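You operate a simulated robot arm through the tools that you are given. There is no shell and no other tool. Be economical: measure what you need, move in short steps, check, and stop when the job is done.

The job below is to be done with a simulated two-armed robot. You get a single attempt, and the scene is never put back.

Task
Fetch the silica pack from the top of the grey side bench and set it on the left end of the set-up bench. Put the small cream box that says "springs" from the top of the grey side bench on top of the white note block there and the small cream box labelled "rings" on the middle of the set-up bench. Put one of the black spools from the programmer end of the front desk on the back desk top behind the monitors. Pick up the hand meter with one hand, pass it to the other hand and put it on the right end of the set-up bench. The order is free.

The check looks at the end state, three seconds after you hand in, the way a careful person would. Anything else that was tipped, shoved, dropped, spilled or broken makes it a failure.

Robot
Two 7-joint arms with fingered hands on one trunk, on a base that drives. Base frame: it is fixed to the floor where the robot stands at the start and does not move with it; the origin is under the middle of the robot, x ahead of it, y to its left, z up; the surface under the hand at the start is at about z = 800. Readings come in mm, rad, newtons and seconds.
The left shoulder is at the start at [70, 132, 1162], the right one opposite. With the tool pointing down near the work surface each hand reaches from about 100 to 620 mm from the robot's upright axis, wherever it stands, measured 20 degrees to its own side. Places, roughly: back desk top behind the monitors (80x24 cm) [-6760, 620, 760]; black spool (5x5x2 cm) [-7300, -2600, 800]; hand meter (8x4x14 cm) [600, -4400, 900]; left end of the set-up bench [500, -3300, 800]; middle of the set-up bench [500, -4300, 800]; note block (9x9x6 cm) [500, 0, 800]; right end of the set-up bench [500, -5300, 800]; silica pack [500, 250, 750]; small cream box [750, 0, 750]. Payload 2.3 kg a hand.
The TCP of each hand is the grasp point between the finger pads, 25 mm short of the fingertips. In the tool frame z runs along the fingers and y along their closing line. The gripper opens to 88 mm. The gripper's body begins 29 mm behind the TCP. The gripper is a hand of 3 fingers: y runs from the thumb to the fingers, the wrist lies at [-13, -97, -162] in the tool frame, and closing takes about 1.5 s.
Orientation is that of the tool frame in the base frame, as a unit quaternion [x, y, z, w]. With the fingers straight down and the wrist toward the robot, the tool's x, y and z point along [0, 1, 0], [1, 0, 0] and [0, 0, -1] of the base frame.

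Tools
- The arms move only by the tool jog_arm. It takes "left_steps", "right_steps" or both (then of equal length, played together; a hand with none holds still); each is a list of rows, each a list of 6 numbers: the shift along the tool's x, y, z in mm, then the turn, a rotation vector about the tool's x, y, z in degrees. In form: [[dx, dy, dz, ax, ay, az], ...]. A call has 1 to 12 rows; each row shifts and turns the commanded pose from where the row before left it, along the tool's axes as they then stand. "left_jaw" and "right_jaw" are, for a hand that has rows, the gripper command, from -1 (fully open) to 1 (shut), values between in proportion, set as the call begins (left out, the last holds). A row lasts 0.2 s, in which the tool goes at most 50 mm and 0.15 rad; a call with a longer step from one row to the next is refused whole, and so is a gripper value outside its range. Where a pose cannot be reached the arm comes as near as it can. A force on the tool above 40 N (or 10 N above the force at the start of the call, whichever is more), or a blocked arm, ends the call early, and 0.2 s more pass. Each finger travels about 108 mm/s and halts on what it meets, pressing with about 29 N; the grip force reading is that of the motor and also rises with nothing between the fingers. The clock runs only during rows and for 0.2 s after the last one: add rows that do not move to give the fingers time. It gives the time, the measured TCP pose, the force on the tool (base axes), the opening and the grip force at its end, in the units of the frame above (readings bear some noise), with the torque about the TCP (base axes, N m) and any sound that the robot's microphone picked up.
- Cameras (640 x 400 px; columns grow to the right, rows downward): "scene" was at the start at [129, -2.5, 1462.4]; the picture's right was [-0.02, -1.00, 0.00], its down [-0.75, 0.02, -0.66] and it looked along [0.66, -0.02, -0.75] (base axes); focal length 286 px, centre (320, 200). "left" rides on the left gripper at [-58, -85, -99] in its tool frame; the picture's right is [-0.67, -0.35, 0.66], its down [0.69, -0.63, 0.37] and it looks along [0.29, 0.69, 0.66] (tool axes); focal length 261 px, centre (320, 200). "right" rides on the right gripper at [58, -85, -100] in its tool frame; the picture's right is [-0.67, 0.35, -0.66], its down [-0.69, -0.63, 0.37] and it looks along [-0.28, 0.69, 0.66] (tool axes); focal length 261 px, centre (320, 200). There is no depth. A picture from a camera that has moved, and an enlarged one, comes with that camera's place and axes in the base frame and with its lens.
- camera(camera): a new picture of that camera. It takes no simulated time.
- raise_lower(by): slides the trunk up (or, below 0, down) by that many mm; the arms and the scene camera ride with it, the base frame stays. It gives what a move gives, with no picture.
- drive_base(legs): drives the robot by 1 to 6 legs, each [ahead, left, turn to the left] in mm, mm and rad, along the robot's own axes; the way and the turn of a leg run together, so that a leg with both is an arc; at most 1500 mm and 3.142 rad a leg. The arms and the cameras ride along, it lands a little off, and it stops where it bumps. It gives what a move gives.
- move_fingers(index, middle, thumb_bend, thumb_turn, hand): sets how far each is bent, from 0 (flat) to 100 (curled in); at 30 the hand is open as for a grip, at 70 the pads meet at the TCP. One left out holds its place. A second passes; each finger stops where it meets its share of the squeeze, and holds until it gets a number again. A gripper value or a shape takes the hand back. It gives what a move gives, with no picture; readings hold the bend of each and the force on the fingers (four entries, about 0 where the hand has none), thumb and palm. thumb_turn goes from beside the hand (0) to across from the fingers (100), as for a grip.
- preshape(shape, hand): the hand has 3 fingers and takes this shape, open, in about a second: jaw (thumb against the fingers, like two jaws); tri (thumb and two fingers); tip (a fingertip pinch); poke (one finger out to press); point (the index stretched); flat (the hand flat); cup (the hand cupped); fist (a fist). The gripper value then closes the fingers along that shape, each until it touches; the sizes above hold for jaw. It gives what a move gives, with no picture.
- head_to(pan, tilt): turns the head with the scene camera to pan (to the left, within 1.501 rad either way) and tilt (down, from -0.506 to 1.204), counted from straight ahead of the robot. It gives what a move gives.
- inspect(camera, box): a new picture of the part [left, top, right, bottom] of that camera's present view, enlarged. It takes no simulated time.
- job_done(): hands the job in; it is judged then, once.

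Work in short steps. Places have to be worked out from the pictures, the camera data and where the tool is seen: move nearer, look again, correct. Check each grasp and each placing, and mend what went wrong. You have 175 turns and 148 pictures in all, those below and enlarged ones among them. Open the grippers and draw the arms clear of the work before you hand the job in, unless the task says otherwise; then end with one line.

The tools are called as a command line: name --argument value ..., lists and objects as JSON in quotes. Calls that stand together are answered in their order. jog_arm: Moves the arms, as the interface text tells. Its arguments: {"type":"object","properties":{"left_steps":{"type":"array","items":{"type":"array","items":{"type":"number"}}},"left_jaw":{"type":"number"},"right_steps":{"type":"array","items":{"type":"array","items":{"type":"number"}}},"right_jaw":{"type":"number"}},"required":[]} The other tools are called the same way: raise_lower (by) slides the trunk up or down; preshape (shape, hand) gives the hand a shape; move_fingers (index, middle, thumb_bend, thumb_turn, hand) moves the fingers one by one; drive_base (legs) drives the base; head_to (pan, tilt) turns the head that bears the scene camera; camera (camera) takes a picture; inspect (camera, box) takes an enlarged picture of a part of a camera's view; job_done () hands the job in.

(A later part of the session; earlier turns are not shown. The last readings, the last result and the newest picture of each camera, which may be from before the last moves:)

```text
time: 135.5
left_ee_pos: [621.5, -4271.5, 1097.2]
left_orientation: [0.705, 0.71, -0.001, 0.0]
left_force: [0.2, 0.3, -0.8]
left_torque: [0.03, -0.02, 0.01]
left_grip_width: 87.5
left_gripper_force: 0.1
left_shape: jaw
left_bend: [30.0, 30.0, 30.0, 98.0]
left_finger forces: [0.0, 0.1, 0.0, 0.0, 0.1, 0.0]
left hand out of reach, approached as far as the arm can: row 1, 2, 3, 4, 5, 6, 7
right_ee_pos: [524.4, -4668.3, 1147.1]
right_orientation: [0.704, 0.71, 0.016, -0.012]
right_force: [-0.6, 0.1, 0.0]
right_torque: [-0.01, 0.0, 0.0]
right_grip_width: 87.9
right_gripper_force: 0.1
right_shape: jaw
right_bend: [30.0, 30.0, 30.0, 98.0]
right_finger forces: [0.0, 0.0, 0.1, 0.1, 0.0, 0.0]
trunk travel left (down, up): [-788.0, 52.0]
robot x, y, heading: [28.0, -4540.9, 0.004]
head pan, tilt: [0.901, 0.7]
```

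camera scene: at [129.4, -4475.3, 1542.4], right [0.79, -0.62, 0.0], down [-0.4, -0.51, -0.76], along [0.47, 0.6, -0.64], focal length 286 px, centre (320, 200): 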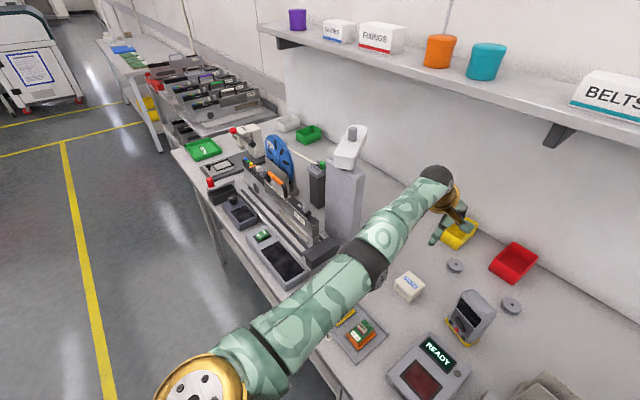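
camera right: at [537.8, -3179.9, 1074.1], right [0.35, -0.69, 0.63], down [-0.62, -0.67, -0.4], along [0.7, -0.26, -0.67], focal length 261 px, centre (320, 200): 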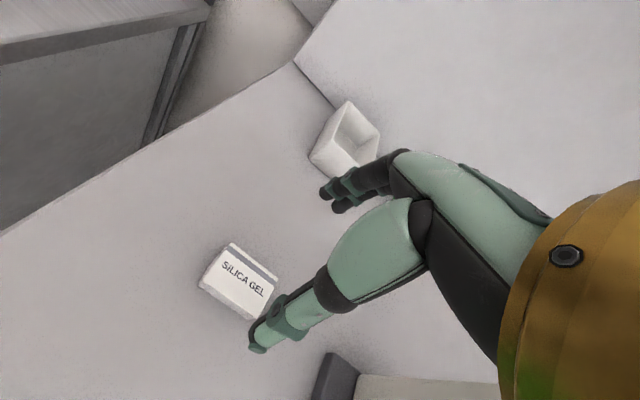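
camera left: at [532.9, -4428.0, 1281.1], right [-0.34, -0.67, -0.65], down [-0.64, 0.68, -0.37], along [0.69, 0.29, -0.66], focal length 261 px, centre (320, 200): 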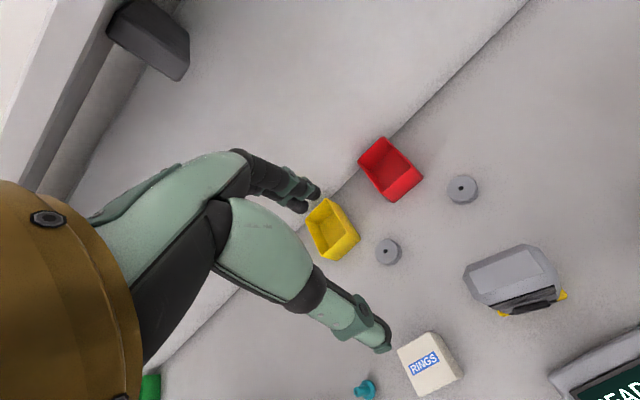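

Try a sweeping move to the right and inward, which favours a bent elbow.

jog_arm --left_steps '[[-40, 0, -20, 0, 0, 0], [-40, 0, -20, 0, 0, 0], [-40, -10, -10, 0, 0, 0], [-30, -35, 0, 0, 0, 0], [-20, -40, 0, 0, 0, 0], [0, -45, 0, 0, 0, 0], [0, 0, 0, 0, 0, 0]]'

camera --camera "scene"

```text
time: 137.1
left_ee_pos: [611.3, -4456.9, 1172.9]
left_orientation: [0.705, 0.71, -0.001, 0.0]
left_force: [-0.8, 0.2, -0.3]
left_torque: [-0.01, -0.02, -0.01]
left_grip_width: 87.8
left_gripper_force: 0.1
left_shape: jaw
left_bend: [30.0, 30.0, 30.0, 98.0]
left_finger forces: [0.1, 0.0, 0.0, 0.1, 0.0, 0.1]
left hand out of reach, approached as far as the arm can: row 1, 3, 4, 5, 6
right_ee_pos: [525.0, -4669.0, 1145.5]
right_orientation: [0.703, 0.711, 0.016, -0.012]
right_force: [-1.1, 1.3, -0.4]
right_torque: [0.01, 0.02, -0.02]
right_grip_width: 87.8
right_gripper_force: 0.0
right_shape: jaw
right_bend: [30.0, 30.0, 30.0, 98.0]
right_finger forces: [0.1, 0.1, 0.0, 0.1, 0.1, 0.1]
trunk travel left (down, up): [-788.0, 52.0]
robot x, y, heading: [26.9, -4540.2, 0.009]
head pan, tilt: [0.901, 0.7]
```

```text
73 pictures are left
camera scene: at [129.5, -4474.9, 1542.4], right [0.79, -0.62, 0.0], down [-0.4, -0.51, -0.76], along [0.47, 0.6, -0.64], focal length 286 px, centre (320, 200)
```

scene: 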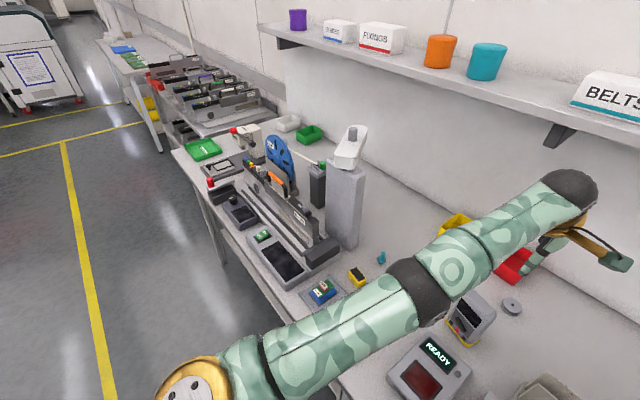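

I try small, exactly radial pull-back steps.

jog_arm --left_steps '[[0.5, -5, 1.2, 0, 0, 0], [0.5, -5, 1.2, 0, 0, 0], [0.5, -5, 1.2, 0, 0, 0], [0.5, -5, 1.2, 0, 0, 0], [1, -10, 2.4, 0, 0, 0], [1, -10, 2.4, 0, 0, 0], [1, -10, 2.4, 0, 0, 0], [1, -10, 2.4, 0, 0, 0], [1, -10, 2.4, 0, 0, 0], [1, -10, 2.4, 0, 0, 0], [0, 0, 0, 0, 0, 0]]'

```text
time: 139.5
left_ee_pos: [610.8, -4457.8, 1173.1]
left_orientation: [0.705, 0.71, 0.0, -0.001]
left_force: [1.4, 0.7, -0.4]
left_torque: [-0.03, 0.04, 0.0]
left_grip_width: 87.9
left_gripper_force: 0.1
left_shape: jaw
left_bend: [30.0, 30.0, 30.0, 98.0]
left_finger forces: [0.0, 0.1, 0.0, 0.1, 0.0, 0.1]
left hand out of reach, approached as far as the arm can: row 1, 2, 3, 4, 5, 6, 7, 8, 9, 10
right_ee_pos: [525.2, -4667.9, 1146.0]
right_orientation: [0.703, 0.711, 0.016, -0.012]
right_force: [0.3, -0.5, 0.3]
right_torque: [0.02, -0.01, -0.02]
right_grip_width: 87.9
right_gripper_force: 0.1
right_shape: jaw
right_bend: [30.0, 30.0, 30.0, 98.0]
right_finger forces: [0.0, 0.0, 0.1, 0.0, 0.0, 0.0]
trunk travel left (down, up): [-788.0, 52.0]
robot x, y, heading: [25.5, -4542.4, 0.009]
head pan, tilt: [0.901, 0.7]
```

Perhaps a wrist joint is at its limit instead. I yaw the hand while pulling back.

jog_arm --left_steps '[[0, 0, 0, 0, 0, 8], [0, 0, 0, 0, 0, 8], [0, 0, 0, 0, 0, 8], [0, -20, 0, 0, 0, 0], [0, -20, 0, 0, 0, 0], [0, -20, 0, 0, 0, 0], [0, 0, 0, 0, 0, 0]]'

jog_arm --left_steps '[[0, 0, 0, 0, 0, -8], [0, 0, 0, 0, 0, -8], [0, 0, 0, 0, 0, -8], [0, 0, 0, 0, 0, -8], [0, 0, 0, 0, 0, -8], [0, 0, 0, 0, 0, -8], [0, -20, 0, 0, 0, 0], [0, -20, 0, 0, 0, 0], [0, -20, 0, 0, 0, 0], [0, 0, 0, 0, 0, 0]]'

```text
time: 141.1
left_ee_pos: [549.5, -4433.0, 1172.3]
left_orientation: [0.837, 0.548, 0.0, 0.0]
left_force: [0.2, 0.1, 0.7]
left_torque: [0.02, 0.0, -0.02]
left_grip_width: 87.3
left_gripper_force: 0.1
left_shape: jaw
left_bend: [30.0, 30.0, 30.0, 98.0]
left_finger forces: [0.0, 0.0, 0.0, 0.0, 0.1, 0.0]
left hand out of reach, approached as far as the arm can: row 3
right_ee_pos: [524.0, -4668.9, 1145.3]
right_orientation: [0.703, 0.711, 0.016, -0.012]
right_force: [0.3, 0.3, -0.2]
right_torque: [-0.03, 0.01, 0.01]
right_grip_width: 87.6
right_gripper_force: 0.1
right_shape: jaw
right_bend: [30.0, 30.0, 30.0, 98.0]
right_finger forces: [0.0, 0.0, 0.0, 0.1, 0.0, 0.1]
trunk travel left (down, up): [-788.0, 52.0]
robot x, y, heading: [25.3, -4539.6, 0.008]
head pan, tilt: [0.901, 0.7]
```

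```text
time: 143.3
left_ee_pos: [495.3, -4452.7, 1175.2]
left_orientation: [0.536, 0.844, -0.008, 0.007]
left_force: [0.6, 0.1, -0.2]
left_torque: [-0.02, 0.01, 0.0]
left_grip_width: 87.5
left_gripper_force: 0.0
left_shape: jaw
left_bend: [30.0, 30.0, 30.0, 98.0]
left_finger forces: [0.0, 0.0, 0.0, 0.0, 0.1, 0.0]
right_ee_pos: [524.6, -4669.3, 1145.7]
right_orientation: [0.703, 0.711, 0.016, -0.012]
right_force: [-0.5, 0.6, -0.3]
right_torque: [-0.02, 0.01, 0.0]
right_grip_width: 87.4
right_gripper_force: 0.1
right_shape: jaw
right_bend: [30.0, 30.0, 30.0, 98.0]
right_finger forces: [0.0, 0.0, 0.0, 0.1, 0.1, 0.0]
trunk travel left (down, up): [-788.0, 52.0]
robot x, y, heading: [26.5, -4544.4, 0.011]
head pan, tilt: [0.901, 0.7]
```

Freed: it now retracts. I turn the yaw back to normal and move out to the left.

jog_arm --left_steps '[[0, 0, 0, 0, 0, 8], [0, 0, 0, 0, 0, 8], [0, 0, 0, 0, 0, 8], [30, 0, 0, 0, 0, 0], [30, 0, 0, 0, 0, 0], [30, 0, 0, 0, 0, 0], [0, 0, 0, 0, 0, 0]]'

head_to --pan 0.1 --tilt 1.0

camera --camera "scene"

```text
time: 144.9
left_ee_pos: [495.6, -4367.5, 1172.5]
left_orientation: [0.704, 0.71, 0.0, -0.001]
left_force: [0.2, -0.4, -0.7]
left_torque: [-0.05, 0.0, -0.02]
left_grip_width: 87.5
left_gripper_force: 0.0
left_shape: jaw
left_bend: [30.0, 30.0, 30.0, 98.0]
left_finger forces: [0.0, 0.0, 0.0, 0.0, 0.0, 0.0]
right_ee_pos: [523.9, -4668.9, 1146.8]
right_orientation: [0.704, 0.71, 0.016, -0.011]
right_force: [0.3, 0.6, -0.1]
right_torque: [-0.01, -0.02, 0.03]
right_grip_width: 87.7
right_gripper_force: 0.0
right_shape: jaw
right_bend: [30.0, 30.0, 30.0, 98.0]
right_finger forces: [0.0, 0.0, 0.0, 0.0, 0.1, 0.0]
trunk travel left (down, up): [-788.0, 52.0]
robot x, y, heading: [24.5, -4545.5, 0.005]
head pan, tilt: [0.901, 0.7]
```

```text
time: 146.1
left_ee_pos: [495.5, -4366.9, 1172.2]
left_orientation: [0.704, 0.71, -0.001, -0.001]
left_force: [-0.3, -0.5, -0.4]
left_torque: [0.01, -0.03, 0.02]
left_grip_width: 87.8
left_gripper_force: 0.0
left_shape: jaw
left_bend: [30.0, 30.0, 30.0, 98.0]
left_finger forces: [0.0, 0.0, 0.1, 0.0, 0.0, 0.0]
right_ee_pos: [525.6, -4668.4, 1147.2]
right_orientation: [0.703, 0.711, 0.016, -0.012]
right_force: [-0.7, -0.7, 0.7]
right_torque: [0.01, -0.01, -0.01]
right_grip_width: 87.7
right_gripper_force: 0.1
right_shape: jaw
right_bend: [30.0, 30.0, 30.0, 98.0]
right_finger forces: [0.0, 0.1, 0.0, 0.0, 0.1, 0.1]
trunk travel left (down, up): [-788.0, 52.0]
robot x, y, heading: [25.6, -4541.1, 0.006]
head pan, tilt: [0.099, 1.0]
```

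```text
72 pictures are left
camera scene: at [146.2, -4534.6, 1519.1], right [0.11, -0.99, 0.0], down [-0.84, -0.09, -0.54], along [0.54, 0.06, -0.84], focal length 286 px, centre (320, 200)
```

scene: 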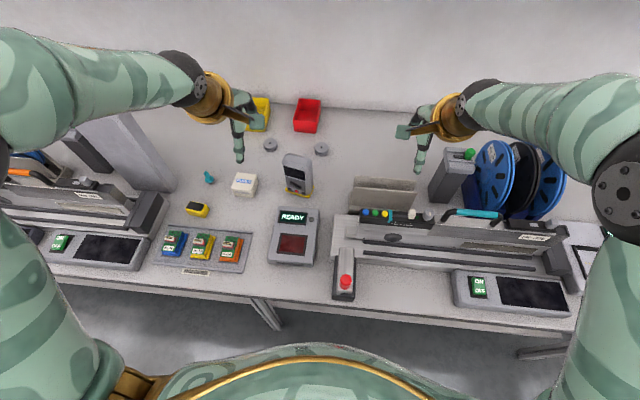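

Posture recovered. I zoom on the meter to fix its pose and orientation.

inspect --camera "scene" --box '[240, 130, 360, 230]'

camera --camera "left"

```text
4.00 times, centred on (300, 180) of scene
camera zoom: at [146.2, -4534.6, 1519.1], right [0.11, -0.99, 0.0], down [-0.84, -0.09, -0.54], along [0.54, 0.06, -0.84], focal length 1145 px, centre (400, 280)
```

zoom: 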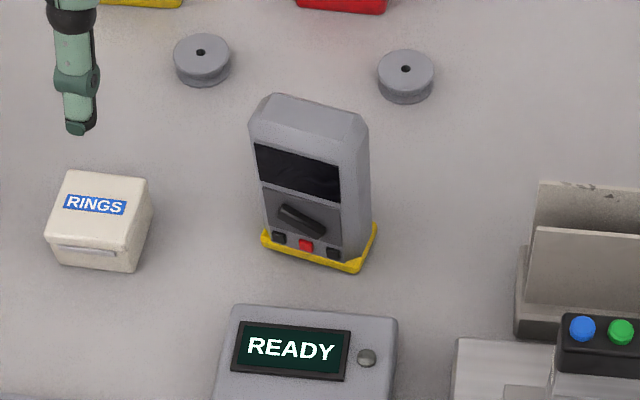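

```text
70 pictures are left
camera left: at [410.1, -4425.3, 1271.9], right [-0.34, -0.67, -0.65], down [-0.63, 0.68, -0.37], along [0.69, 0.29, -0.66], focal length 261 px, centre (320, 200)
```

left: 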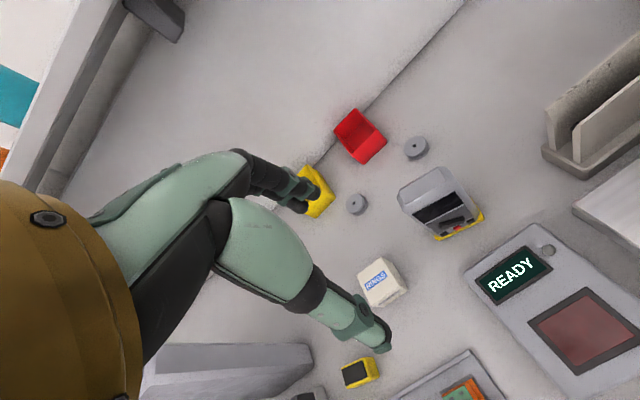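

Meter centre ≈(604,−4427), yawed ≈14° clockwise, top ≈988. I drive 30 mm closer, and bring the left hand above it with 14° yaw.

drive_base --legs '[[28, 0, -0.005]]'

jog_arm --left_steps '[[-20, 20, 0, 0, 0, 7], [-20, 20, 20, 0, 0, 7], [-10, 8, 40, 0, 0, 0], [0, 0, 40, 0, 0, 0], [0, 0, 25, 0, 0, 0], [0, 0, 0, 0, 0, 0]]'

camera --camera "left"

inspect --camera "scene" --box '[240, 130, 360, 230]'

```text
time: 146.9
left_ee_pos: [518.0, -4369.3, 1175.5]
left_orientation: [0.707, 0.708, 0.001, 0.001]
left_force: [-0.5, 0.3, 0.2]
left_torque: [0.0, -0.04, 0.0]
left_grip_width: 87.5
left_gripper_force: 0.0
left_shape: jaw
left_bend: [30.0, 30.0, 30.0, 98.0]
left_finger forces: [0.0, 0.1, 0.0, 0.0, 0.1, 0.0]
right_ee_pos: [545.6, -4671.3, 1148.9]
right_orientation: [0.706, 0.708, 0.018, -0.009]
right_force: [0.0, 0.5, -0.1]
right_torque: [-0.02, -0.05, -0.01]
right_grip_width: 88.1
right_gripper_force: 0.1
right_shape: jaw
right_bend: [30.0, 30.0, 30.0, 98.0]
right_finger forces: [0.0, 0.1, 0.0, 0.0, 0.0, 0.0]
trunk travel left (down, up): [-788.0, 52.0]
robot x, y, heading: [52.7, -4543.6, 0.0]
head pan, tilt: [0.099, 1.0]
```

```text
time: 148.3
left_ee_pos: [566.1, -4425.5, 1047.0]
left_orientation: [0.787, 0.617, 0.0, -0.001]
left_force: [-0.6, -0.3, -0.2]
left_torque: [0.02, 0.01, -0.02]
left_grip_width: 87.7
left_gripper_force: 0.1
left_shape: jaw
left_bend: [30.0, 30.0, 30.0, 98.0]
left_finger forces: [0.0, 0.0, 0.0, 0.0, 0.1, 0.0]
right_ee_pos: [551.8, -4672.3, 1146.0]
right_orientation: [0.705, 0.709, 0.015, -0.011]
right_force: [-0.7, 0.2, -0.3]
right_torque: [0.01, 0.02, 0.03]
right_grip_width: 87.7
right_gripper_force: 0.1
right_shape: jaw
right_bend: [30.0, 30.0, 30.0, 98.0]
right_finger forces: [0.0, 0.0, 0.1, 0.1, 0.0, 0.0]
trunk travel left (down, up): [-788.0, 52.0]
robot x, y, heading: [52.8, -4540.0, -0.006]
head pan, tilt: [0.099, 1.0]
```

```text
69 pictures are left
camera left: at [468.9, -4460.1, 1146.3], right [-0.5, -0.57, -0.66], down [-0.45, 0.82, -0.37], along [0.74, 0.11, -0.66], focal length 261 px, centre (320, 200)
```

left: 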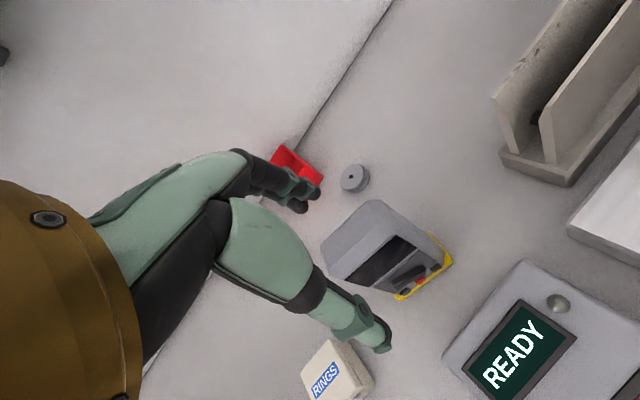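

```text
4.00 times, centred on (300, 180) of scene
camera zoom: at [174.0, -4535.5, 1519.1], right [0.1, -0.99, 0.0], down [-0.84, -0.08, -0.54], along [0.54, 0.05, -0.84], focal length 1145 px, centre (400, 280)
```

zoom: 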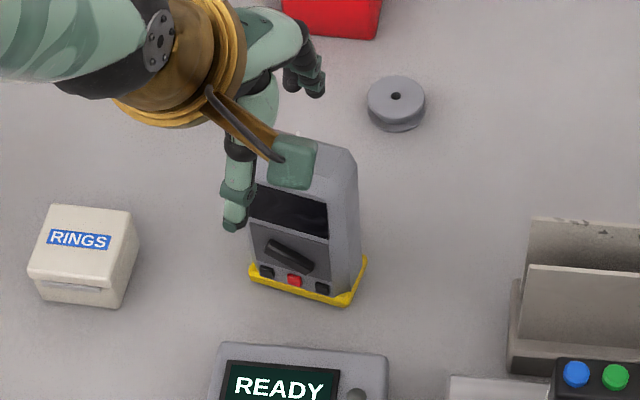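

Estimates put the top's centre near (594,−4430). I shift over it and come to just above.

jog_arm --left_steps '[[10, 28, 0, 0, 0, 0], [0, 0, 27, 0, 0, 0], [0, 0, 0, 0, 0, 0]]'

camera --camera "left"

inspect --camera "scene" --box '[240, 130, 360, 230]'

camera --camera "right"

```text
time: 149.1
left_ee_pos: [598.0, -4421.9, 1020.2]
left_orientation: [0.788, 0.616, -0.001, 0.0]
left_force: [-0.2, -0.8, 0.0]
left_torque: [-0.01, 0.01, 0.03]
left_grip_width: 87.7
left_gripper_force: 0.0
left_shape: jaw
left_bend: [30.0, 30.0, 30.0, 98.0]
left_finger forces: [0.0, 0.1, 0.0, 0.0, 0.0, 0.0]
right_ee_pos: [551.4, -4672.0, 1146.5]
right_orientation: [0.705, 0.709, 0.016, -0.01]
right_force: [0.4, 0.7, -0.3]
right_torque: [-0.01, 0.0, -0.02]
right_grip_width: 87.3
right_gripper_force: 0.0
right_shape: jaw
right_bend: [30.0, 30.0, 30.0, 98.0]
right_finger forces: [0.0, 0.0, 0.1, 0.0, 0.0, 0.0]
trunk travel left (down, up): [-788.0, 52.0]
robot x, y, heading: [54.2, -4541.9, 0.0]
head pan, tilt: [0.099, 1.0]
```

```text
67 pictures are left
camera left: at [499.7, -4456.8, 1119.6], right [-0.5, -0.57, -0.66], down [-0.45, 0.82, -0.37], along [0.74, 0.11, -0.66], focal length 261 px, centre (320, 200)
```

left: 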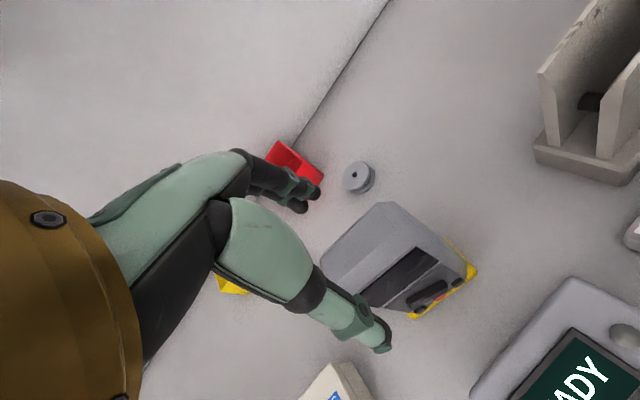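

```text
4.00 times, centred on (300, 180) of scene
camera zoom: at [173.8, -4535.6, 1519.1], right [0.1, -0.99, 0.0], down [-0.84, -0.08, -0.54], along [0.54, 0.05, -0.84], focal length 1145 px, centre (400, 280)
```

zoom: 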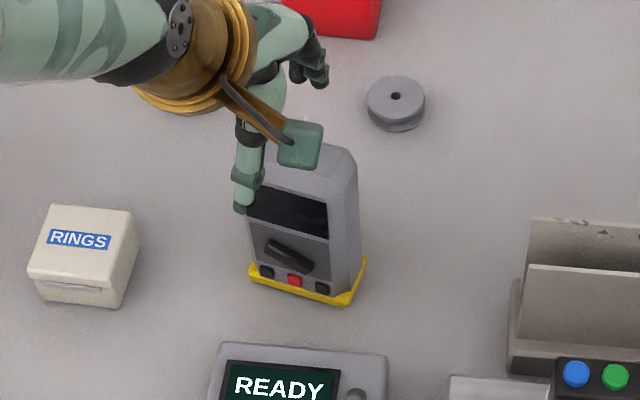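

```text
65 pictures are left
camera right: at [466.0, -4617.0, 1248.2], right [0.35, -0.69, 0.63], down [-0.62, -0.67, -0.4], along [0.7, -0.26, -0.67], focal length 261 px, centre (320, 200)
```

right: 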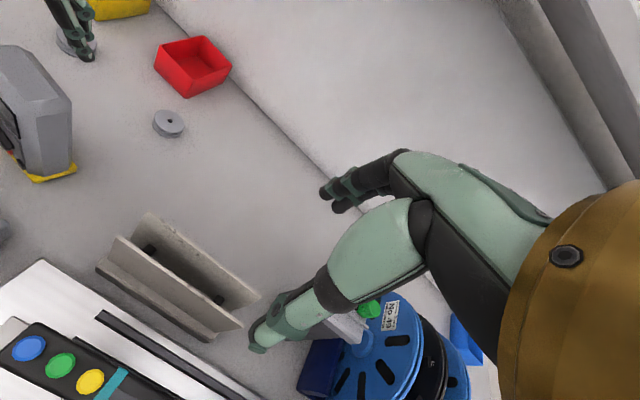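

The meter's top centre is ~18 mm to the right and ~10 mm nearer than my hand axis. I correct (keeping ~8 mm left offset for the later hand-over) and descend.

jog_arm --left_steps '[[-9, -9, 0, 0, 0, 0], [0, 0, 18, 0, 0, 0], [0, 0, 0, 0, 0, 0]]'

camera --camera "left"

```text
time: 149.9
left_ee_pos: [587.3, -4428.0, 1002.4]
left_orientation: [0.788, 0.616, -0.001, 0.0]
left_force: [-0.2, -0.2, -0.1]
left_torque: [-0.05, 0.04, -0.04]
left_grip_width: 87.8
left_gripper_force: 0.0
left_shape: jaw
left_bend: [30.0, 30.0, 30.0, 98.0]
left_finger forces: [0.0, 0.0, 0.1, 0.1, 0.0, 0.1]
right_ee_pos: [553.3, -4670.3, 1145.1]
right_orientation: [0.705, 0.709, 0.016, -0.011]
right_force: [-0.4, -0.2, 0.8]
right_torque: [0.02, -0.01, -0.02]
right_grip_width: 87.8
right_gripper_force: 0.1
right_shape: jaw
right_bend: [30.0, 30.0, 30.0, 98.0]
right_finger forces: [0.0, 0.0, 0.1, 0.1, 0.0, 0.0]
trunk travel left (down, up): [-788.0, 52.0]
robot x, y, heading: [54.4, -4539.7, 0.007]
head pan, tilt: [0.099, 1.0]
```

```text
64 pictures are left
camera left: at [489.5, -4462.7, 1102.0], right [-0.5, -0.57, -0.65], down [-0.45, 0.82, -0.37], along [0.74, 0.11, -0.66], focal length 261 px, centre (320, 200)
```

left: 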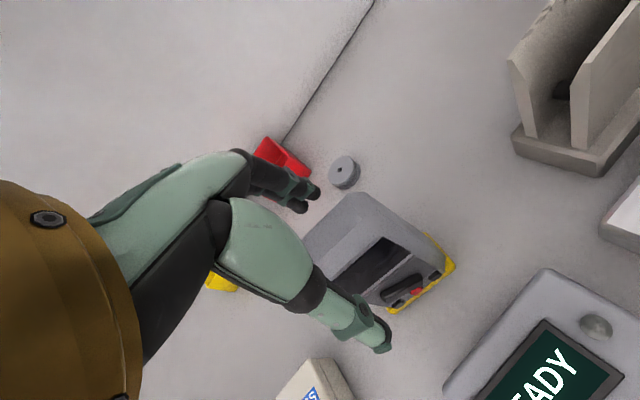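

Still ~4 mm to go; correct and descend to z≈967.

jog_arm --left_steps '[[-4, -4, 10, 0, 0, 0], [0, 0, 13, 0, 0, 0], [0, 0, 12, 0, 0, 0], [0, 0, 0, 0, 0, 0]]'

camera --camera "left"

```text
time: 150.9
left_ee_pos: [582.4, -4431.1, 966.6]
left_orientation: [0.788, 0.616, -0.001, -0.001]
left_force: [0.5, 0.1, 0.5]
left_torque: [-0.01, 0.0, 0.01]
left_grip_width: 87.7
left_gripper_force: 0.1
left_shape: jaw
left_bend: [30.0, 30.0, 30.0, 98.0]
left_finger forces: [0.7, 0.1, 0.0, 0.0, 0.0, 0.1]
right_ee_pos: [551.3, -4671.9, 1147.8]
right_orientation: [0.705, 0.709, 0.016, -0.01]
right_force: [0.5, 0.8, 0.0]
right_torque: [0.01, 0.01, 0.0]
right_grip_width: 87.6
right_gripper_force: 0.0
right_shape: jaw
right_bend: [30.0, 30.0, 30.0, 98.0]
right_finger forces: [0.0, 0.0, 0.1, 0.1, 0.0, 0.1]
trunk travel left (down, up): [-788.0, 52.0]
robot x, y, heading: [57.0, -4542.0, -0.001]
head pan, tilt: [0.099, 1.0]
```

```text
63 pictures are left
camera left: at [484.6, -4466.4, 1066.8], right [-0.5, -0.57, -0.65], down [-0.45, 0.82, -0.37], along [0.74, 0.11, -0.66], focal length 261 px, centre (320, 200)
```

left: 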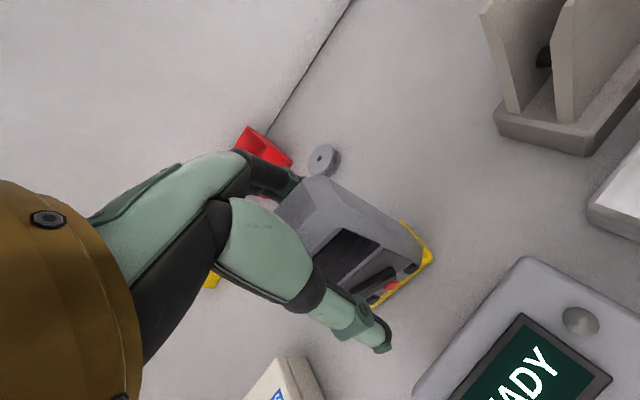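

Fingers are near touching the back; shift 5 mm forward and close.

jog_arm --left_steps '[[0, 5, 0, 0, 0, 0], [0, 0, 0, 0, 0, 0]]'

jog_arm --left_steps '[[0, 0, 0, 0, 0, 0], [0, 0, 0, 0, 0, 0], [0, 0, 0, 0, 0, 0], [0, 0, 0, 0, 0, 0], [0, 0, 0, 0, 0, 0], [0, 0, 0, 0, 0, 0], [0, 0, 0, 0, 0, 0], [0, 0, 0, 0, 0, 0]]' --left_jaw 1

camera --camera "left"

```text
time: 151.5
left_ee_pos: [587.4, -4431.8, 967.5]
left_orientation: [0.788, 0.616, -0.001, -0.001]
left_force: [0.7, 0.7, 0.2]
left_torque: [0.0, 0.0, -0.02]
left_grip_width: 87.8
left_gripper_force: 0.2
left_shape: jaw
left_bend: [30.0, 30.0, 30.0, 98.0]
left_finger forces: [0.5, 0.0, 0.0, 0.0, 0.0, 0.0]
right_ee_pos: [552.5, -4671.3, 1147.0]
right_orientation: [0.705, 0.709, 0.017, -0.012]
right_force: [-0.4, 0.2, 0.2]
right_torque: [-0.02, 0.02, 0.02]
right_grip_width: 87.6
right_gripper_force: 0.0
right_shape: jaw
right_bend: [30.0, 30.0, 30.0, 98.0]
right_finger forces: [0.0, 0.1, 0.1, 0.1, 0.0, 0.1]
trunk travel left (down, up): [-788.0, 52.0]
robot x, y, heading: [54.9, -4541.1, -0.0]
head pan, tilt: [0.099, 1.0]
```

```text
time: 153.3
left_ee_pos: [586.9, -4431.5, 966.4]
left_orientation: [0.787, 0.616, -0.001, 0.0]
left_force: [0.6, -0.7, 0.4]
left_torque: [-0.01, -0.02, -0.01]
left_grip_width: 34.5
left_gripper_force: 28.9
left_shape: jaw
left_bend: [74.0, 49.0, 73.0, 100.0]
left_finger forces: [16.9, 9.4, 0.0, 0.0, 26.1, 0.0]
right_ee_pos: [553.6, -4671.2, 1146.7]
right_orientation: [0.705, 0.709, 0.017, -0.012]
right_force: [0.2, -0.1, 0.3]
right_torque: [0.0, -0.01, -0.01]
right_grip_width: 87.6
right_gripper_force: 0.1
right_shape: jaw
right_bend: [30.0, 30.0, 30.0, 98.0]
right_finger forces: [0.0, 0.1, 0.1, 0.0, 0.0, 0.0]
trunk travel left (down, up): [-788.0, 52.0]
robot x, y, heading: [54.4, -4545.1, 0.002]
head pan, tilt: [0.099, 1.0]
```

```text
62 pictures are left
camera left: at [490.0, -4467.5, 1067.0], right [-0.5, -0.57, -0.65], down [-0.45, 0.82, -0.37], along [0.74, 0.11, -0.66], focal length 261 px, centre (320, 200)
```

left: 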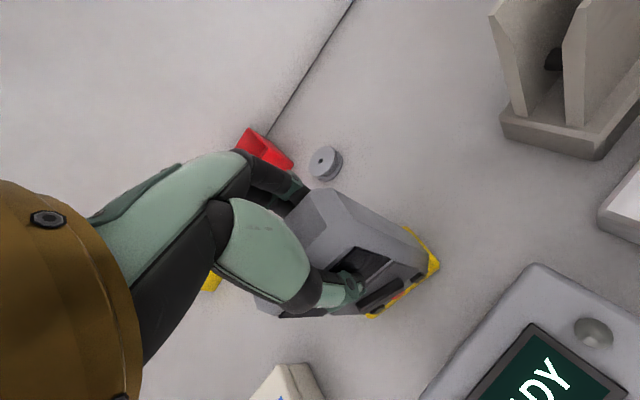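

Gripped at 34.5 mm. I lift straight up 150 mm and check.

jog_arm --left_steps '[[0, 0, -20, 0, 0, 0], [0, 0, -40, 0, 0, 0], [0, 0, -45, 0, 0, 0], [0, 0, -45, 0, 0, 0], [0, 0, 0, 0, 0, 0]]'

camera --camera "scene"

camera --camera "right"

```text
time: 154.5
left_ee_pos: [589.5, -4431.5, 1116.2]
left_orientation: [0.788, 0.616, -0.001, 0.0]
left_force: [0.3, -0.2, -3.6]
left_torque: [-0.01, 0.03, -0.01]
left_grip_width: 34.3
left_gripper_force: 29.3
left_shape: jaw
left_bend: [74.0, 49.0, 73.0, 100.0]
left_finger forces: [17.0, 9.2, 0.1, 0.0, 26.5, 0.0]
right_ee_pos: [553.0, -4670.7, 1146.3]
right_orientation: [0.705, 0.709, 0.016, -0.011]
right_force: [-0.6, 0.3, 0.0]
right_torque: [0.01, -0.01, 0.01]
right_grip_width: 88.0
right_gripper_force: 0.1
right_shape: jaw
right_bend: [30.0, 30.0, 30.0, 98.0]
right_finger forces: [0.0, 0.0, 0.0, 0.0, 0.0, 0.0]
trunk travel left (down, up): [-788.0, 52.0]
robot x, y, heading: [52.6, -4542.8, 0.002]
head pan, tilt: [0.099, 1.0]
```

```text
61 pictures are left
camera scene: at [176.0, -4535.1, 1518.9], right [0.1, -0.99, 0.0], down [-0.84, -0.08, -0.54], along [0.54, 0.05, -0.84], focal length 286 px, centre (320, 200)
```

scene: 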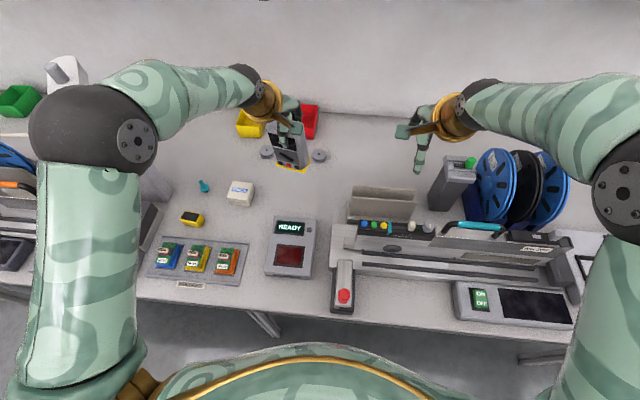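

```text
60 pictures are left
camera right: at [467.8, -4616.6, 1247.5], right [0.35, -0.69, 0.63], down [-0.62, -0.67, -0.4], along [0.7, -0.26, -0.67], focal length 261 px, centre (320, 200)
```

right: 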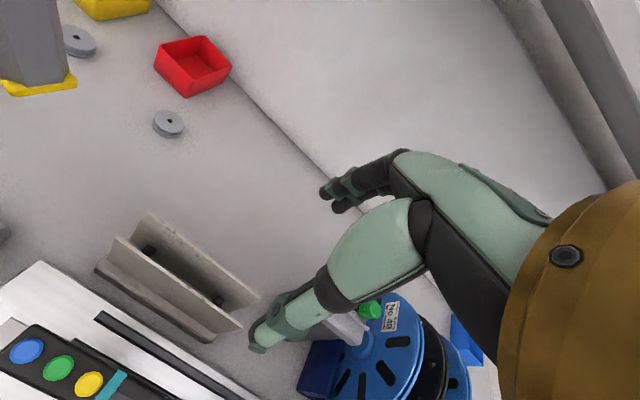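

Meter is held. I back out of the bench and move to view the right end.

drive_base --legs '[[-330, 0, 0], [0, -600, 0]]'

head_to --pan -0.1 --tilt 0.75

camera --camera "scene"

```text
time: 159.7
left_ee_pos: [251.0, -5039.1, 1116.6]
left_orientation: [0.789, 0.614, -0.001, 0.0]
left_force: [0.0, -0.4, -3.8]
left_torque: [-0.01, 0.04, -0.02]
left_grip_width: 34.4
left_gripper_force: 29.0
left_shape: jaw
left_bend: [74.0, 49.0, 73.0, 100.0]
left_finger forces: [17.0, 9.0, 0.0, 0.0, 26.5, 0.0]
right_ee_pos: [213.9, -5277.4, 1146.7]
right_orientation: [0.707, 0.707, 0.016, -0.011]
right_force: [-1.1, -0.1, 0.0]
right_torque: [0.02, -0.01, 0.01]
right_grip_width: 87.5
right_gripper_force: 0.1
right_shape: jaw
right_bend: [30.0, 30.0, 30.0, 98.0]
right_finger forces: [0.0, 0.0, 0.0, 0.0, 0.0, 0.0]
trunk travel left (down, up): [-788.0, 52.0]
robot x, y, heading: [-283.2, -5150.1, -0.003]
head pan, tilt: [0.099, 1.0]
```

```text
time: 160.5
left_ee_pos: [251.8, -5039.9, 1116.0]
left_orientation: [0.789, 0.614, -0.002, 0.0]
left_force: [0.8, 0.3, -3.1]
left_torque: [-0.01, 0.01, 0.0]
left_grip_width: 34.3
left_gripper_force: 29.2
left_shape: jaw
left_bend: [74.0, 49.0, 73.0, 100.0]
left_finger forces: [17.0, 9.1, 0.0, 0.0, 26.4, 0.0]
right_ee_pos: [214.8, -5279.0, 1145.7]
right_orientation: [0.707, 0.707, 0.015, -0.01]
right_force: [0.0, -0.2, -0.2]
right_torque: [0.03, 0.04, -0.02]
right_grip_width: 87.6
right_gripper_force: 0.1
right_shape: jaw
right_bend: [30.0, 30.0, 30.0, 98.0]
right_finger forces: [0.1, 0.1, 0.1, 0.0, 0.0, 0.1]
trunk travel left (down, up): [-788.0, 52.0]
robot x, y, heading: [-283.0, -5147.3, -0.005]
head pan, tilt: [-0.099, 0.75]
```

```text
59 pictures are left
camera scene: at [-149.3, -5156.1, 1538.0], right [-0.1, -0.99, 0.0], down [-0.68, 0.07, -0.73], along [0.73, -0.08, -0.68], focal length 286 px, centre (320, 200)
```

scene: 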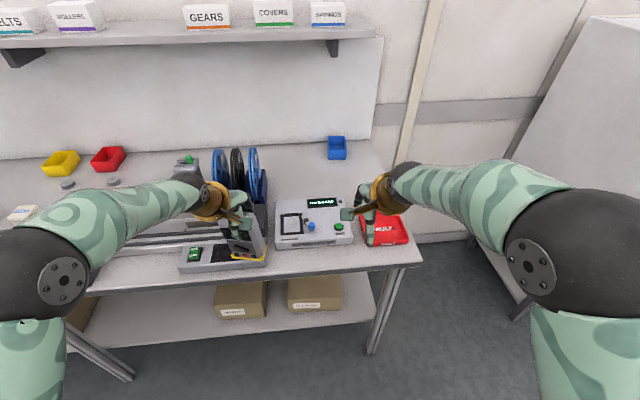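

I zoom on the right end to find a free spot.

inspect --camera "scene" --box '[200, 120, 440, 280]'

```text
2.50 times, centred on (320, 200) of scene
camera zoom: at [-149.3, -5156.1, 1538.0], right [-0.1, -0.99, 0.0], down [-0.68, 0.07, -0.73], along [0.73, -0.08, -0.68], focal length 715 px, centre (320, 200)
```

zoom: 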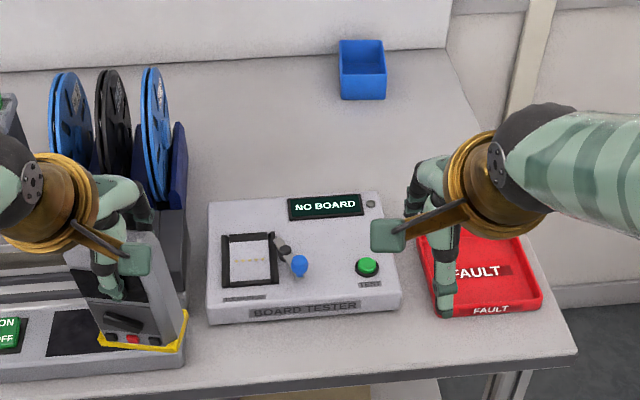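

Free spot behind the board tester: about (655,−5310). Now the hand-over in free air: I square the left hand, and tilt the right hand 60° so its fingers point left-down.

jog_arm --left_steps '[[0, 0, 0, 0, 0, -7], [0, 0, 0, 0, 0, -7], [-10, 0, -17, 0, 0, 0], [-10, 0, -17, 0, 0, 0], [0, 0, 0, 0, 0, 0], [0, 0, 0, 0, 0, 0], [0, 0, 0, 0, 0, 0], [0, 0, 0, 0, 0, 0], [0, 0, 0, 0, 0, 0]]' --right_steps '[[0, 0, 0, 0, 7.5, 0], [0, 0, 0, 0, 7.5, 0], [0, 0, 0, 0, 7.5, 0], [0, 0, 0, 0, 7.5, 0], [0, 0, 0, 0, 7.5, 0], [0, 0, 0, 0, 7.5, 0], [0, 0, 0, 0, 7.5, 0], [0, 0, 0, 0, 7.5, 0], [0, 0, 0, 0, 0, 0]]'

camera --camera "right"

camera --camera "scene"

```text
time: 162.5
left_ee_pos: [251.0, -5059.3, 1149.5]
left_orientation: [0.709, 0.705, 0.0, 0.0]
left_force: [-0.3, -0.6, -2.4]
left_torque: [-0.03, 0.02, 0.02]
left_grip_width: 34.4
left_gripper_force: 28.6
left_shape: jaw
left_bend: [74.0, 49.0, 73.0, 100.0]
left_finger forces: [17.0, 9.2, 0.0, 0.0, 26.4, 0.0]
right_ee_pos: [213.8, -5278.2, 1145.9]
right_orientation: [0.605, 0.606, 0.368, -0.363]
right_force: [0.4, -0.3, -0.7]
right_torque: [0.02, -0.02, -0.01]
right_grip_width: 87.8
right_gripper_force: 0.0
right_shape: jaw
right_bend: [30.0, 30.0, 30.0, 98.0]
right_finger forces: [0.0, 0.0, 0.0, 0.0, 0.0, 0.1]
trunk travel left (down, up): [-788.0, 52.0]
robot x, y, heading: [-283.7, -5145.9, -0.006]
head pan, tilt: [-0.099, 0.75]
```

```text
57 pictures are left
camera right: at [128.3, -5339.0, 1243.7], right [0.35, -0.89, -0.28], down [-0.62, 0.01, -0.78], along [0.7, 0.45, -0.56], focal length 261 px, centre (320, 200)
```

right: 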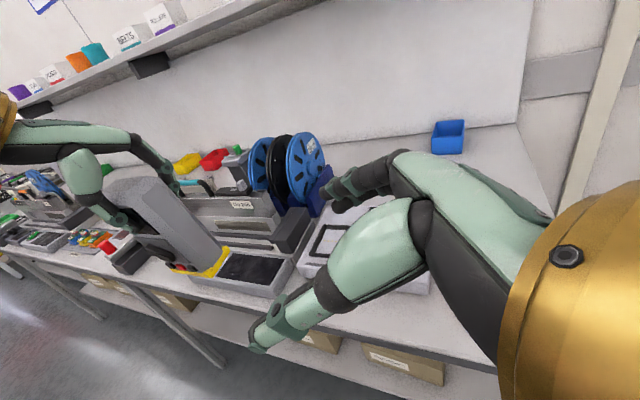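

```text
56 pictures are left
camera scene: at [-149.3, -5155.7, 1538.1], right [-0.1, -0.99, 0.0], down [-0.68, 0.07, -0.73], along [0.73, -0.08, -0.68], focal length 286 px, centre (320, 200)
```

scene: 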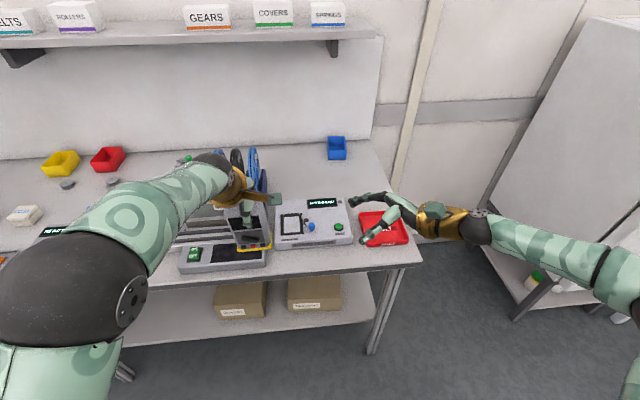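

Right hand is tilted 62°. I bring it to a pre-position to the right of the meter.

jog_arm --right_steps '[[10, 12, 32, 0, 0, 0], [10, 12, 32, 0, 0, 0], [9, 12, 32, 0, 0, 0], [0, 0, 0, 0, 0, 0]]'

camera --camera "right"

camera --camera "left"

```text
time: 163.5
left_ee_pos: [252.1, -5059.8, 1149.2]
left_orientation: [0.709, 0.705, -0.001, -0.001]
left_force: [-0.3, 0.4, -3.2]
left_torque: [-0.05, 0.03, 0.05]
left_grip_width: 34.5
left_gripper_force: 28.9
left_shape: jaw
left_bend: [74.0, 49.0, 73.0, 100.0]
left_finger forces: [17.0, 9.2, 0.0, 0.0, 26.4, 0.0]
right_ee_pos: [248.6, -5181.1, 1126.1]
right_orientation: [0.604, 0.606, 0.368, -0.363]
right_force: [-0.5, 0.5, 0.4]
right_torque: [0.01, -0.03, 0.02]
right_grip_width: 87.7
right_gripper_force: 0.1
right_shape: jaw
right_bend: [30.0, 30.0, 30.0, 98.0]
right_finger forces: [0.1, 0.1, 0.0, 0.1, 0.0, 0.1]
trunk travel left (down, up): [-788.0, 52.0]
robot x, y, heading: [-284.2, -5144.9, -0.004]
head pan, tilt: [-0.099, 0.75]
```

```text
55 pictures are left
camera right: at [164.0, -5240.8, 1223.5], right [0.35, -0.89, -0.28], down [-0.62, 0.0, -0.78], along [0.7, 0.45, -0.56], focal length 261 px, centre (320, 200)
```

right: 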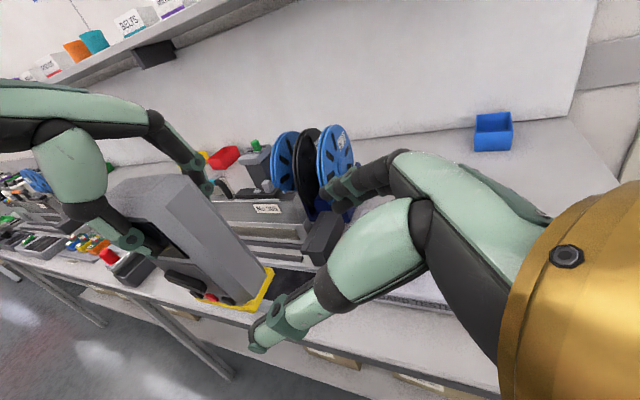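

```text
54 pictures are left
camera left: at [165.6, -5117.1, 1249.6], right [-0.35, -0.67, -0.65], down [-0.63, 0.69, -0.36], along [0.69, 0.28, -0.66], focal length 261 px, centre (320, 200)
```

left: 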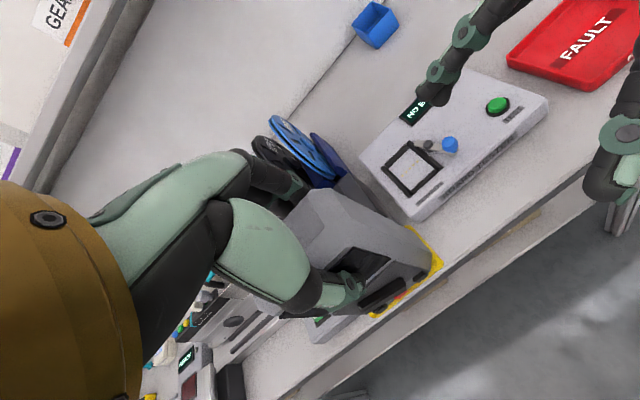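

Meter's right edge ≈ y −5090, x centre ≈258. I advance the right hand most of the way (90 mm) and look again.

jog_arm --right_steps '[[6, 5, 30, 0, 0, 0], [6, 4, 30, 0, 0, 0], [0, 0, 30, 0, 0, 0], [0, 0, 0, 0, 0, 0]]'

camera --camera "right"

camera --camera "left"

```text
time: 164.5
left_ee_pos: [252.1, -5060.3, 1149.7]
left_orientation: [0.709, 0.706, -0.001, 0.0]
left_force: [0.4, 0.7, -2.9]
left_torque: [-0.01, -0.01, 0.03]
left_grip_width: 34.2
left_gripper_force: 29.2
left_shape: jaw
left_bend: [74.0, 49.0, 73.0, 100.0]
left_finger forces: [16.9, 9.0, 0.0, 0.0, 26.5, 0.0]
right_ee_pos: [260.1, -5096.5, 1094.5]
right_orientation: [0.605, 0.606, 0.368, -0.362]
right_force: [-0.6, 0.2, 0.0]
right_torque: [-0.02, -0.01, -0.01]
right_grip_width: 88.0
right_gripper_force: 0.1
right_shape: jaw
right_bend: [30.0, 30.0, 30.0, 98.0]
right_finger forces: [0.0, 0.0, 0.0, 0.0, 0.1, 0.0]
trunk travel left (down, up): [-788.0, 52.0]
robot x, y, heading: [-285.0, -5142.6, -0.006]
head pan, tilt: [-0.099, 0.75]
```

```text
53 pictures are left
camera right: at [174.1, -5155.9, 1192.1], right [0.35, -0.89, -0.28], down [-0.62, 0.0, -0.78], along [0.7, 0.45, -0.56], focal length 261 px, centre (320, 200)
```

right: 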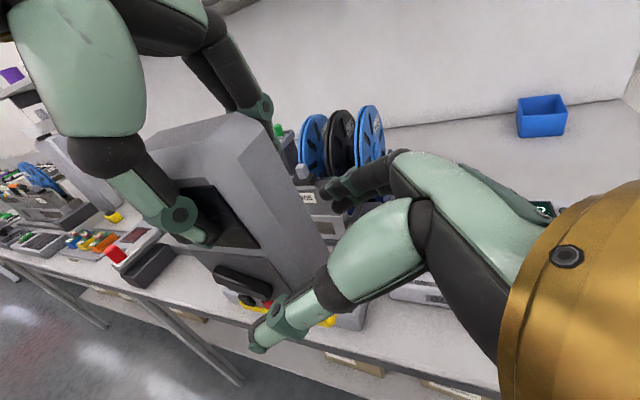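

```text
52 pictures are left
camera left: at [165.8, -5116.9, 1249.5], right [-0.35, -0.67, -0.65], down [-0.63, 0.69, -0.36], along [0.69, 0.28, -0.66], focal length 261 px, centre (320, 200)
```

left: 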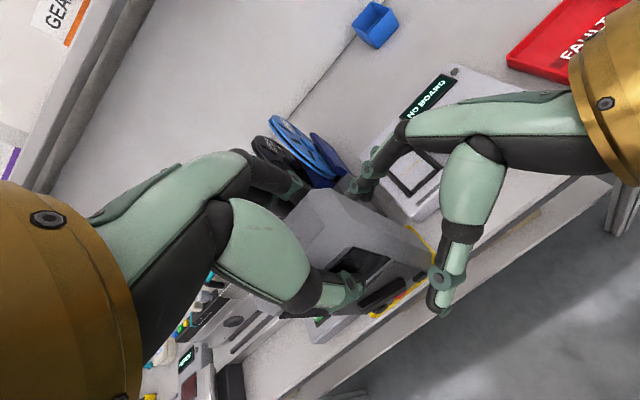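

Well aligned: thumb in front, fingers behind. Advance 23 mm more, watching force.

jog_arm --right_steps '[[0, 0, 8, 0, 0, 0], [0, 0, 8, 0, 0, 0], [0, 0, 7, 0, 0, 0], [0, 0, 0, 0, 0, 0]]'

camera --camera "right"

```text
time: 165.5
left_ee_pos: [251.3, -5060.6, 1149.4]
left_orientation: [0.709, 0.706, -0.001, -0.001]
left_force: [-0.3, -0.6, -2.9]
left_torque: [0.01, 0.02, -0.01]
left_grip_width: 34.5
left_gripper_force: 28.8
left_shape: jaw
left_bend: [74.0, 49.0, 73.0, 100.0]
left_finger forces: [16.9, 9.2, 0.0, 0.0, 26.4, 0.1]
right_ee_pos: [259.9, -5074.7, 1085.1]
right_orientation: [0.605, 0.607, 0.367, -0.363]
right_force: [0.2, 0.2, -1.5]
right_torque: [-0.01, 0.0, 0.03]
right_grip_width: 87.6
right_gripper_force: 0.1
right_shape: jaw
right_bend: [30.0, 30.0, 30.0, 98.0]
right_finger forces: [0.0, 0.0, 0.0, 0.0, 0.0, 0.0]
trunk travel left (down, up): [-788.0, 52.0]
robot x, y, heading: [-283.3, -5146.8, -0.003]
head pan, tilt: [-0.099, 0.75]
```

```text
51 pictures are left
camera right: at [173.8, -5134.3, 1182.8], right [0.35, -0.89, -0.28], down [-0.62, 0.0, -0.78], along [0.7, 0.45, -0.56], focal length 261 px, centre (320, 200)
```

right: 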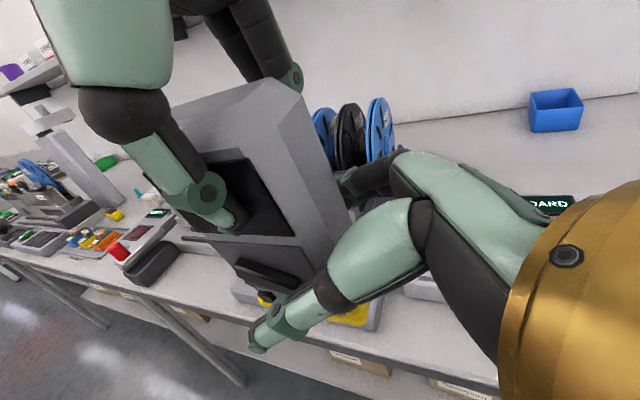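

I advance 6 mm more and close the right hand.

jog_arm --right_steps '[[0, 0, 6, 0, 0, 0], [0, 0, 0, 0, 0, 0]]'

jog_arm --right_steps '[[0, 0, 0, 0, 0, 0], [0, 0, 0, 0, 0, 0], [0, 0, 0, 0, 0, 0], [0, 0, 0, 0, 0, 0], [0, 0, 0, 0, 0, 0], [0, 0, 0, 0, 0, 0], [0, 0, 0, 0, 0, 0], [0, 0, 0, 0, 0, 0]]' --right_jaw 1

camera --camera "right"

camera --camera "left"

```text
time: 166.1
left_ee_pos: [250.7, -5059.8, 1150.1]
left_orientation: [0.708, 0.706, -0.002, -0.001]
left_force: [0.3, 0.2, -3.8]
left_torque: [-0.04, 0.0, -0.02]
left_grip_width: 34.6
left_gripper_force: 29.4
left_shape: jaw
left_bend: [74.0, 49.0, 73.0, 100.0]
left_finger forces: [17.0, 9.0, 0.1, 0.0, 26.5, 0.0]
right_ee_pos: [260.1, -5070.3, 1081.1]
right_orientation: [0.605, 0.606, 0.367, -0.363]
right_force: [0.0, 0.2, -0.8]
right_torque: [0.03, 0.01, 0.0]
right_grip_width: 87.7
right_gripper_force: 0.0
right_shape: jaw
right_bend: [30.0, 30.0, 30.0, 98.0]
right_finger forces: [0.1, 0.0, 0.1, 0.0, 0.0, 0.0]
trunk travel left (down, up): [-788.0, 52.0]
robot x, y, heading: [-287.3, -5148.8, -0.001]
head pan, tilt: [-0.099, 0.75]
```

```text
time: 167.9
left_ee_pos: [250.9, -5058.9, 1150.2]
left_orientation: [0.709, 0.706, -0.001, -0.001]
left_force: [-0.7, -0.6, -2.5]
left_torque: [-0.03, -0.03, -0.01]
left_grip_width: 34.1
left_gripper_force: 29.2
left_shape: jaw
left_bend: [74.0, 49.0, 73.0, 100.0]
left_finger forces: [17.3, 9.1, 0.1, 0.0, 26.3, 0.0]
right_ee_pos: [260.5, -5069.8, 1082.6]
right_orientation: [0.604, 0.606, 0.369, -0.363]
right_force: [-0.9, 0.0, -0.6]
right_torque: [-0.01, -0.03, -0.01]
right_grip_width: 34.4
right_gripper_force: 29.3
right_shape: jaw
right_bend: [74.0, 52.0, 71.0, 100.0]
right_finger forces: [17.1, 8.8, 0.0, 0.1, 26.3, 0.1]
trunk travel left (down, up): [-788.0, 52.0]
robot x, y, heading: [-282.7, -5145.5, -0.005]
head pan, tilt: [-0.099, 0.75]
```

```text
50 pictures are left
camera right: at [174.3, -5129.9, 1179.7], right [0.35, -0.89, -0.28], down [-0.62, 0.0, -0.78], along [0.7, 0.45, -0.56], focal length 261 px, centre (320, 200)
```

right: 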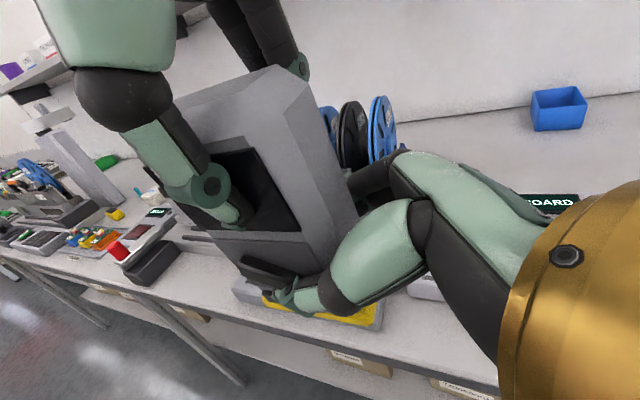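

```text
49 pictures are left
camera left: at [165.8, -5116.6, 1249.5], right [-0.35, -0.67, -0.65], down [-0.63, 0.69, -0.36], along [0.69, 0.28, -0.66], focal length 261 px, centre (320, 200)
```

left: 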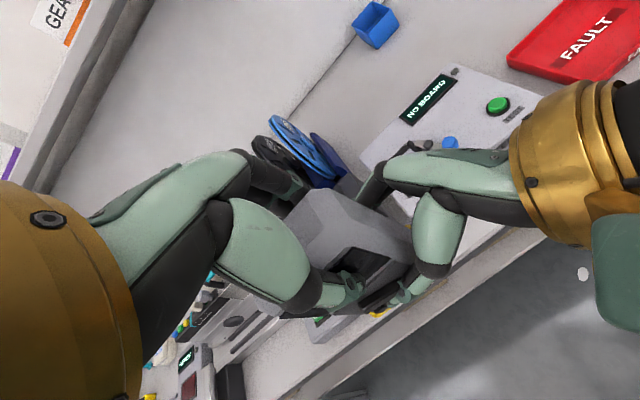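

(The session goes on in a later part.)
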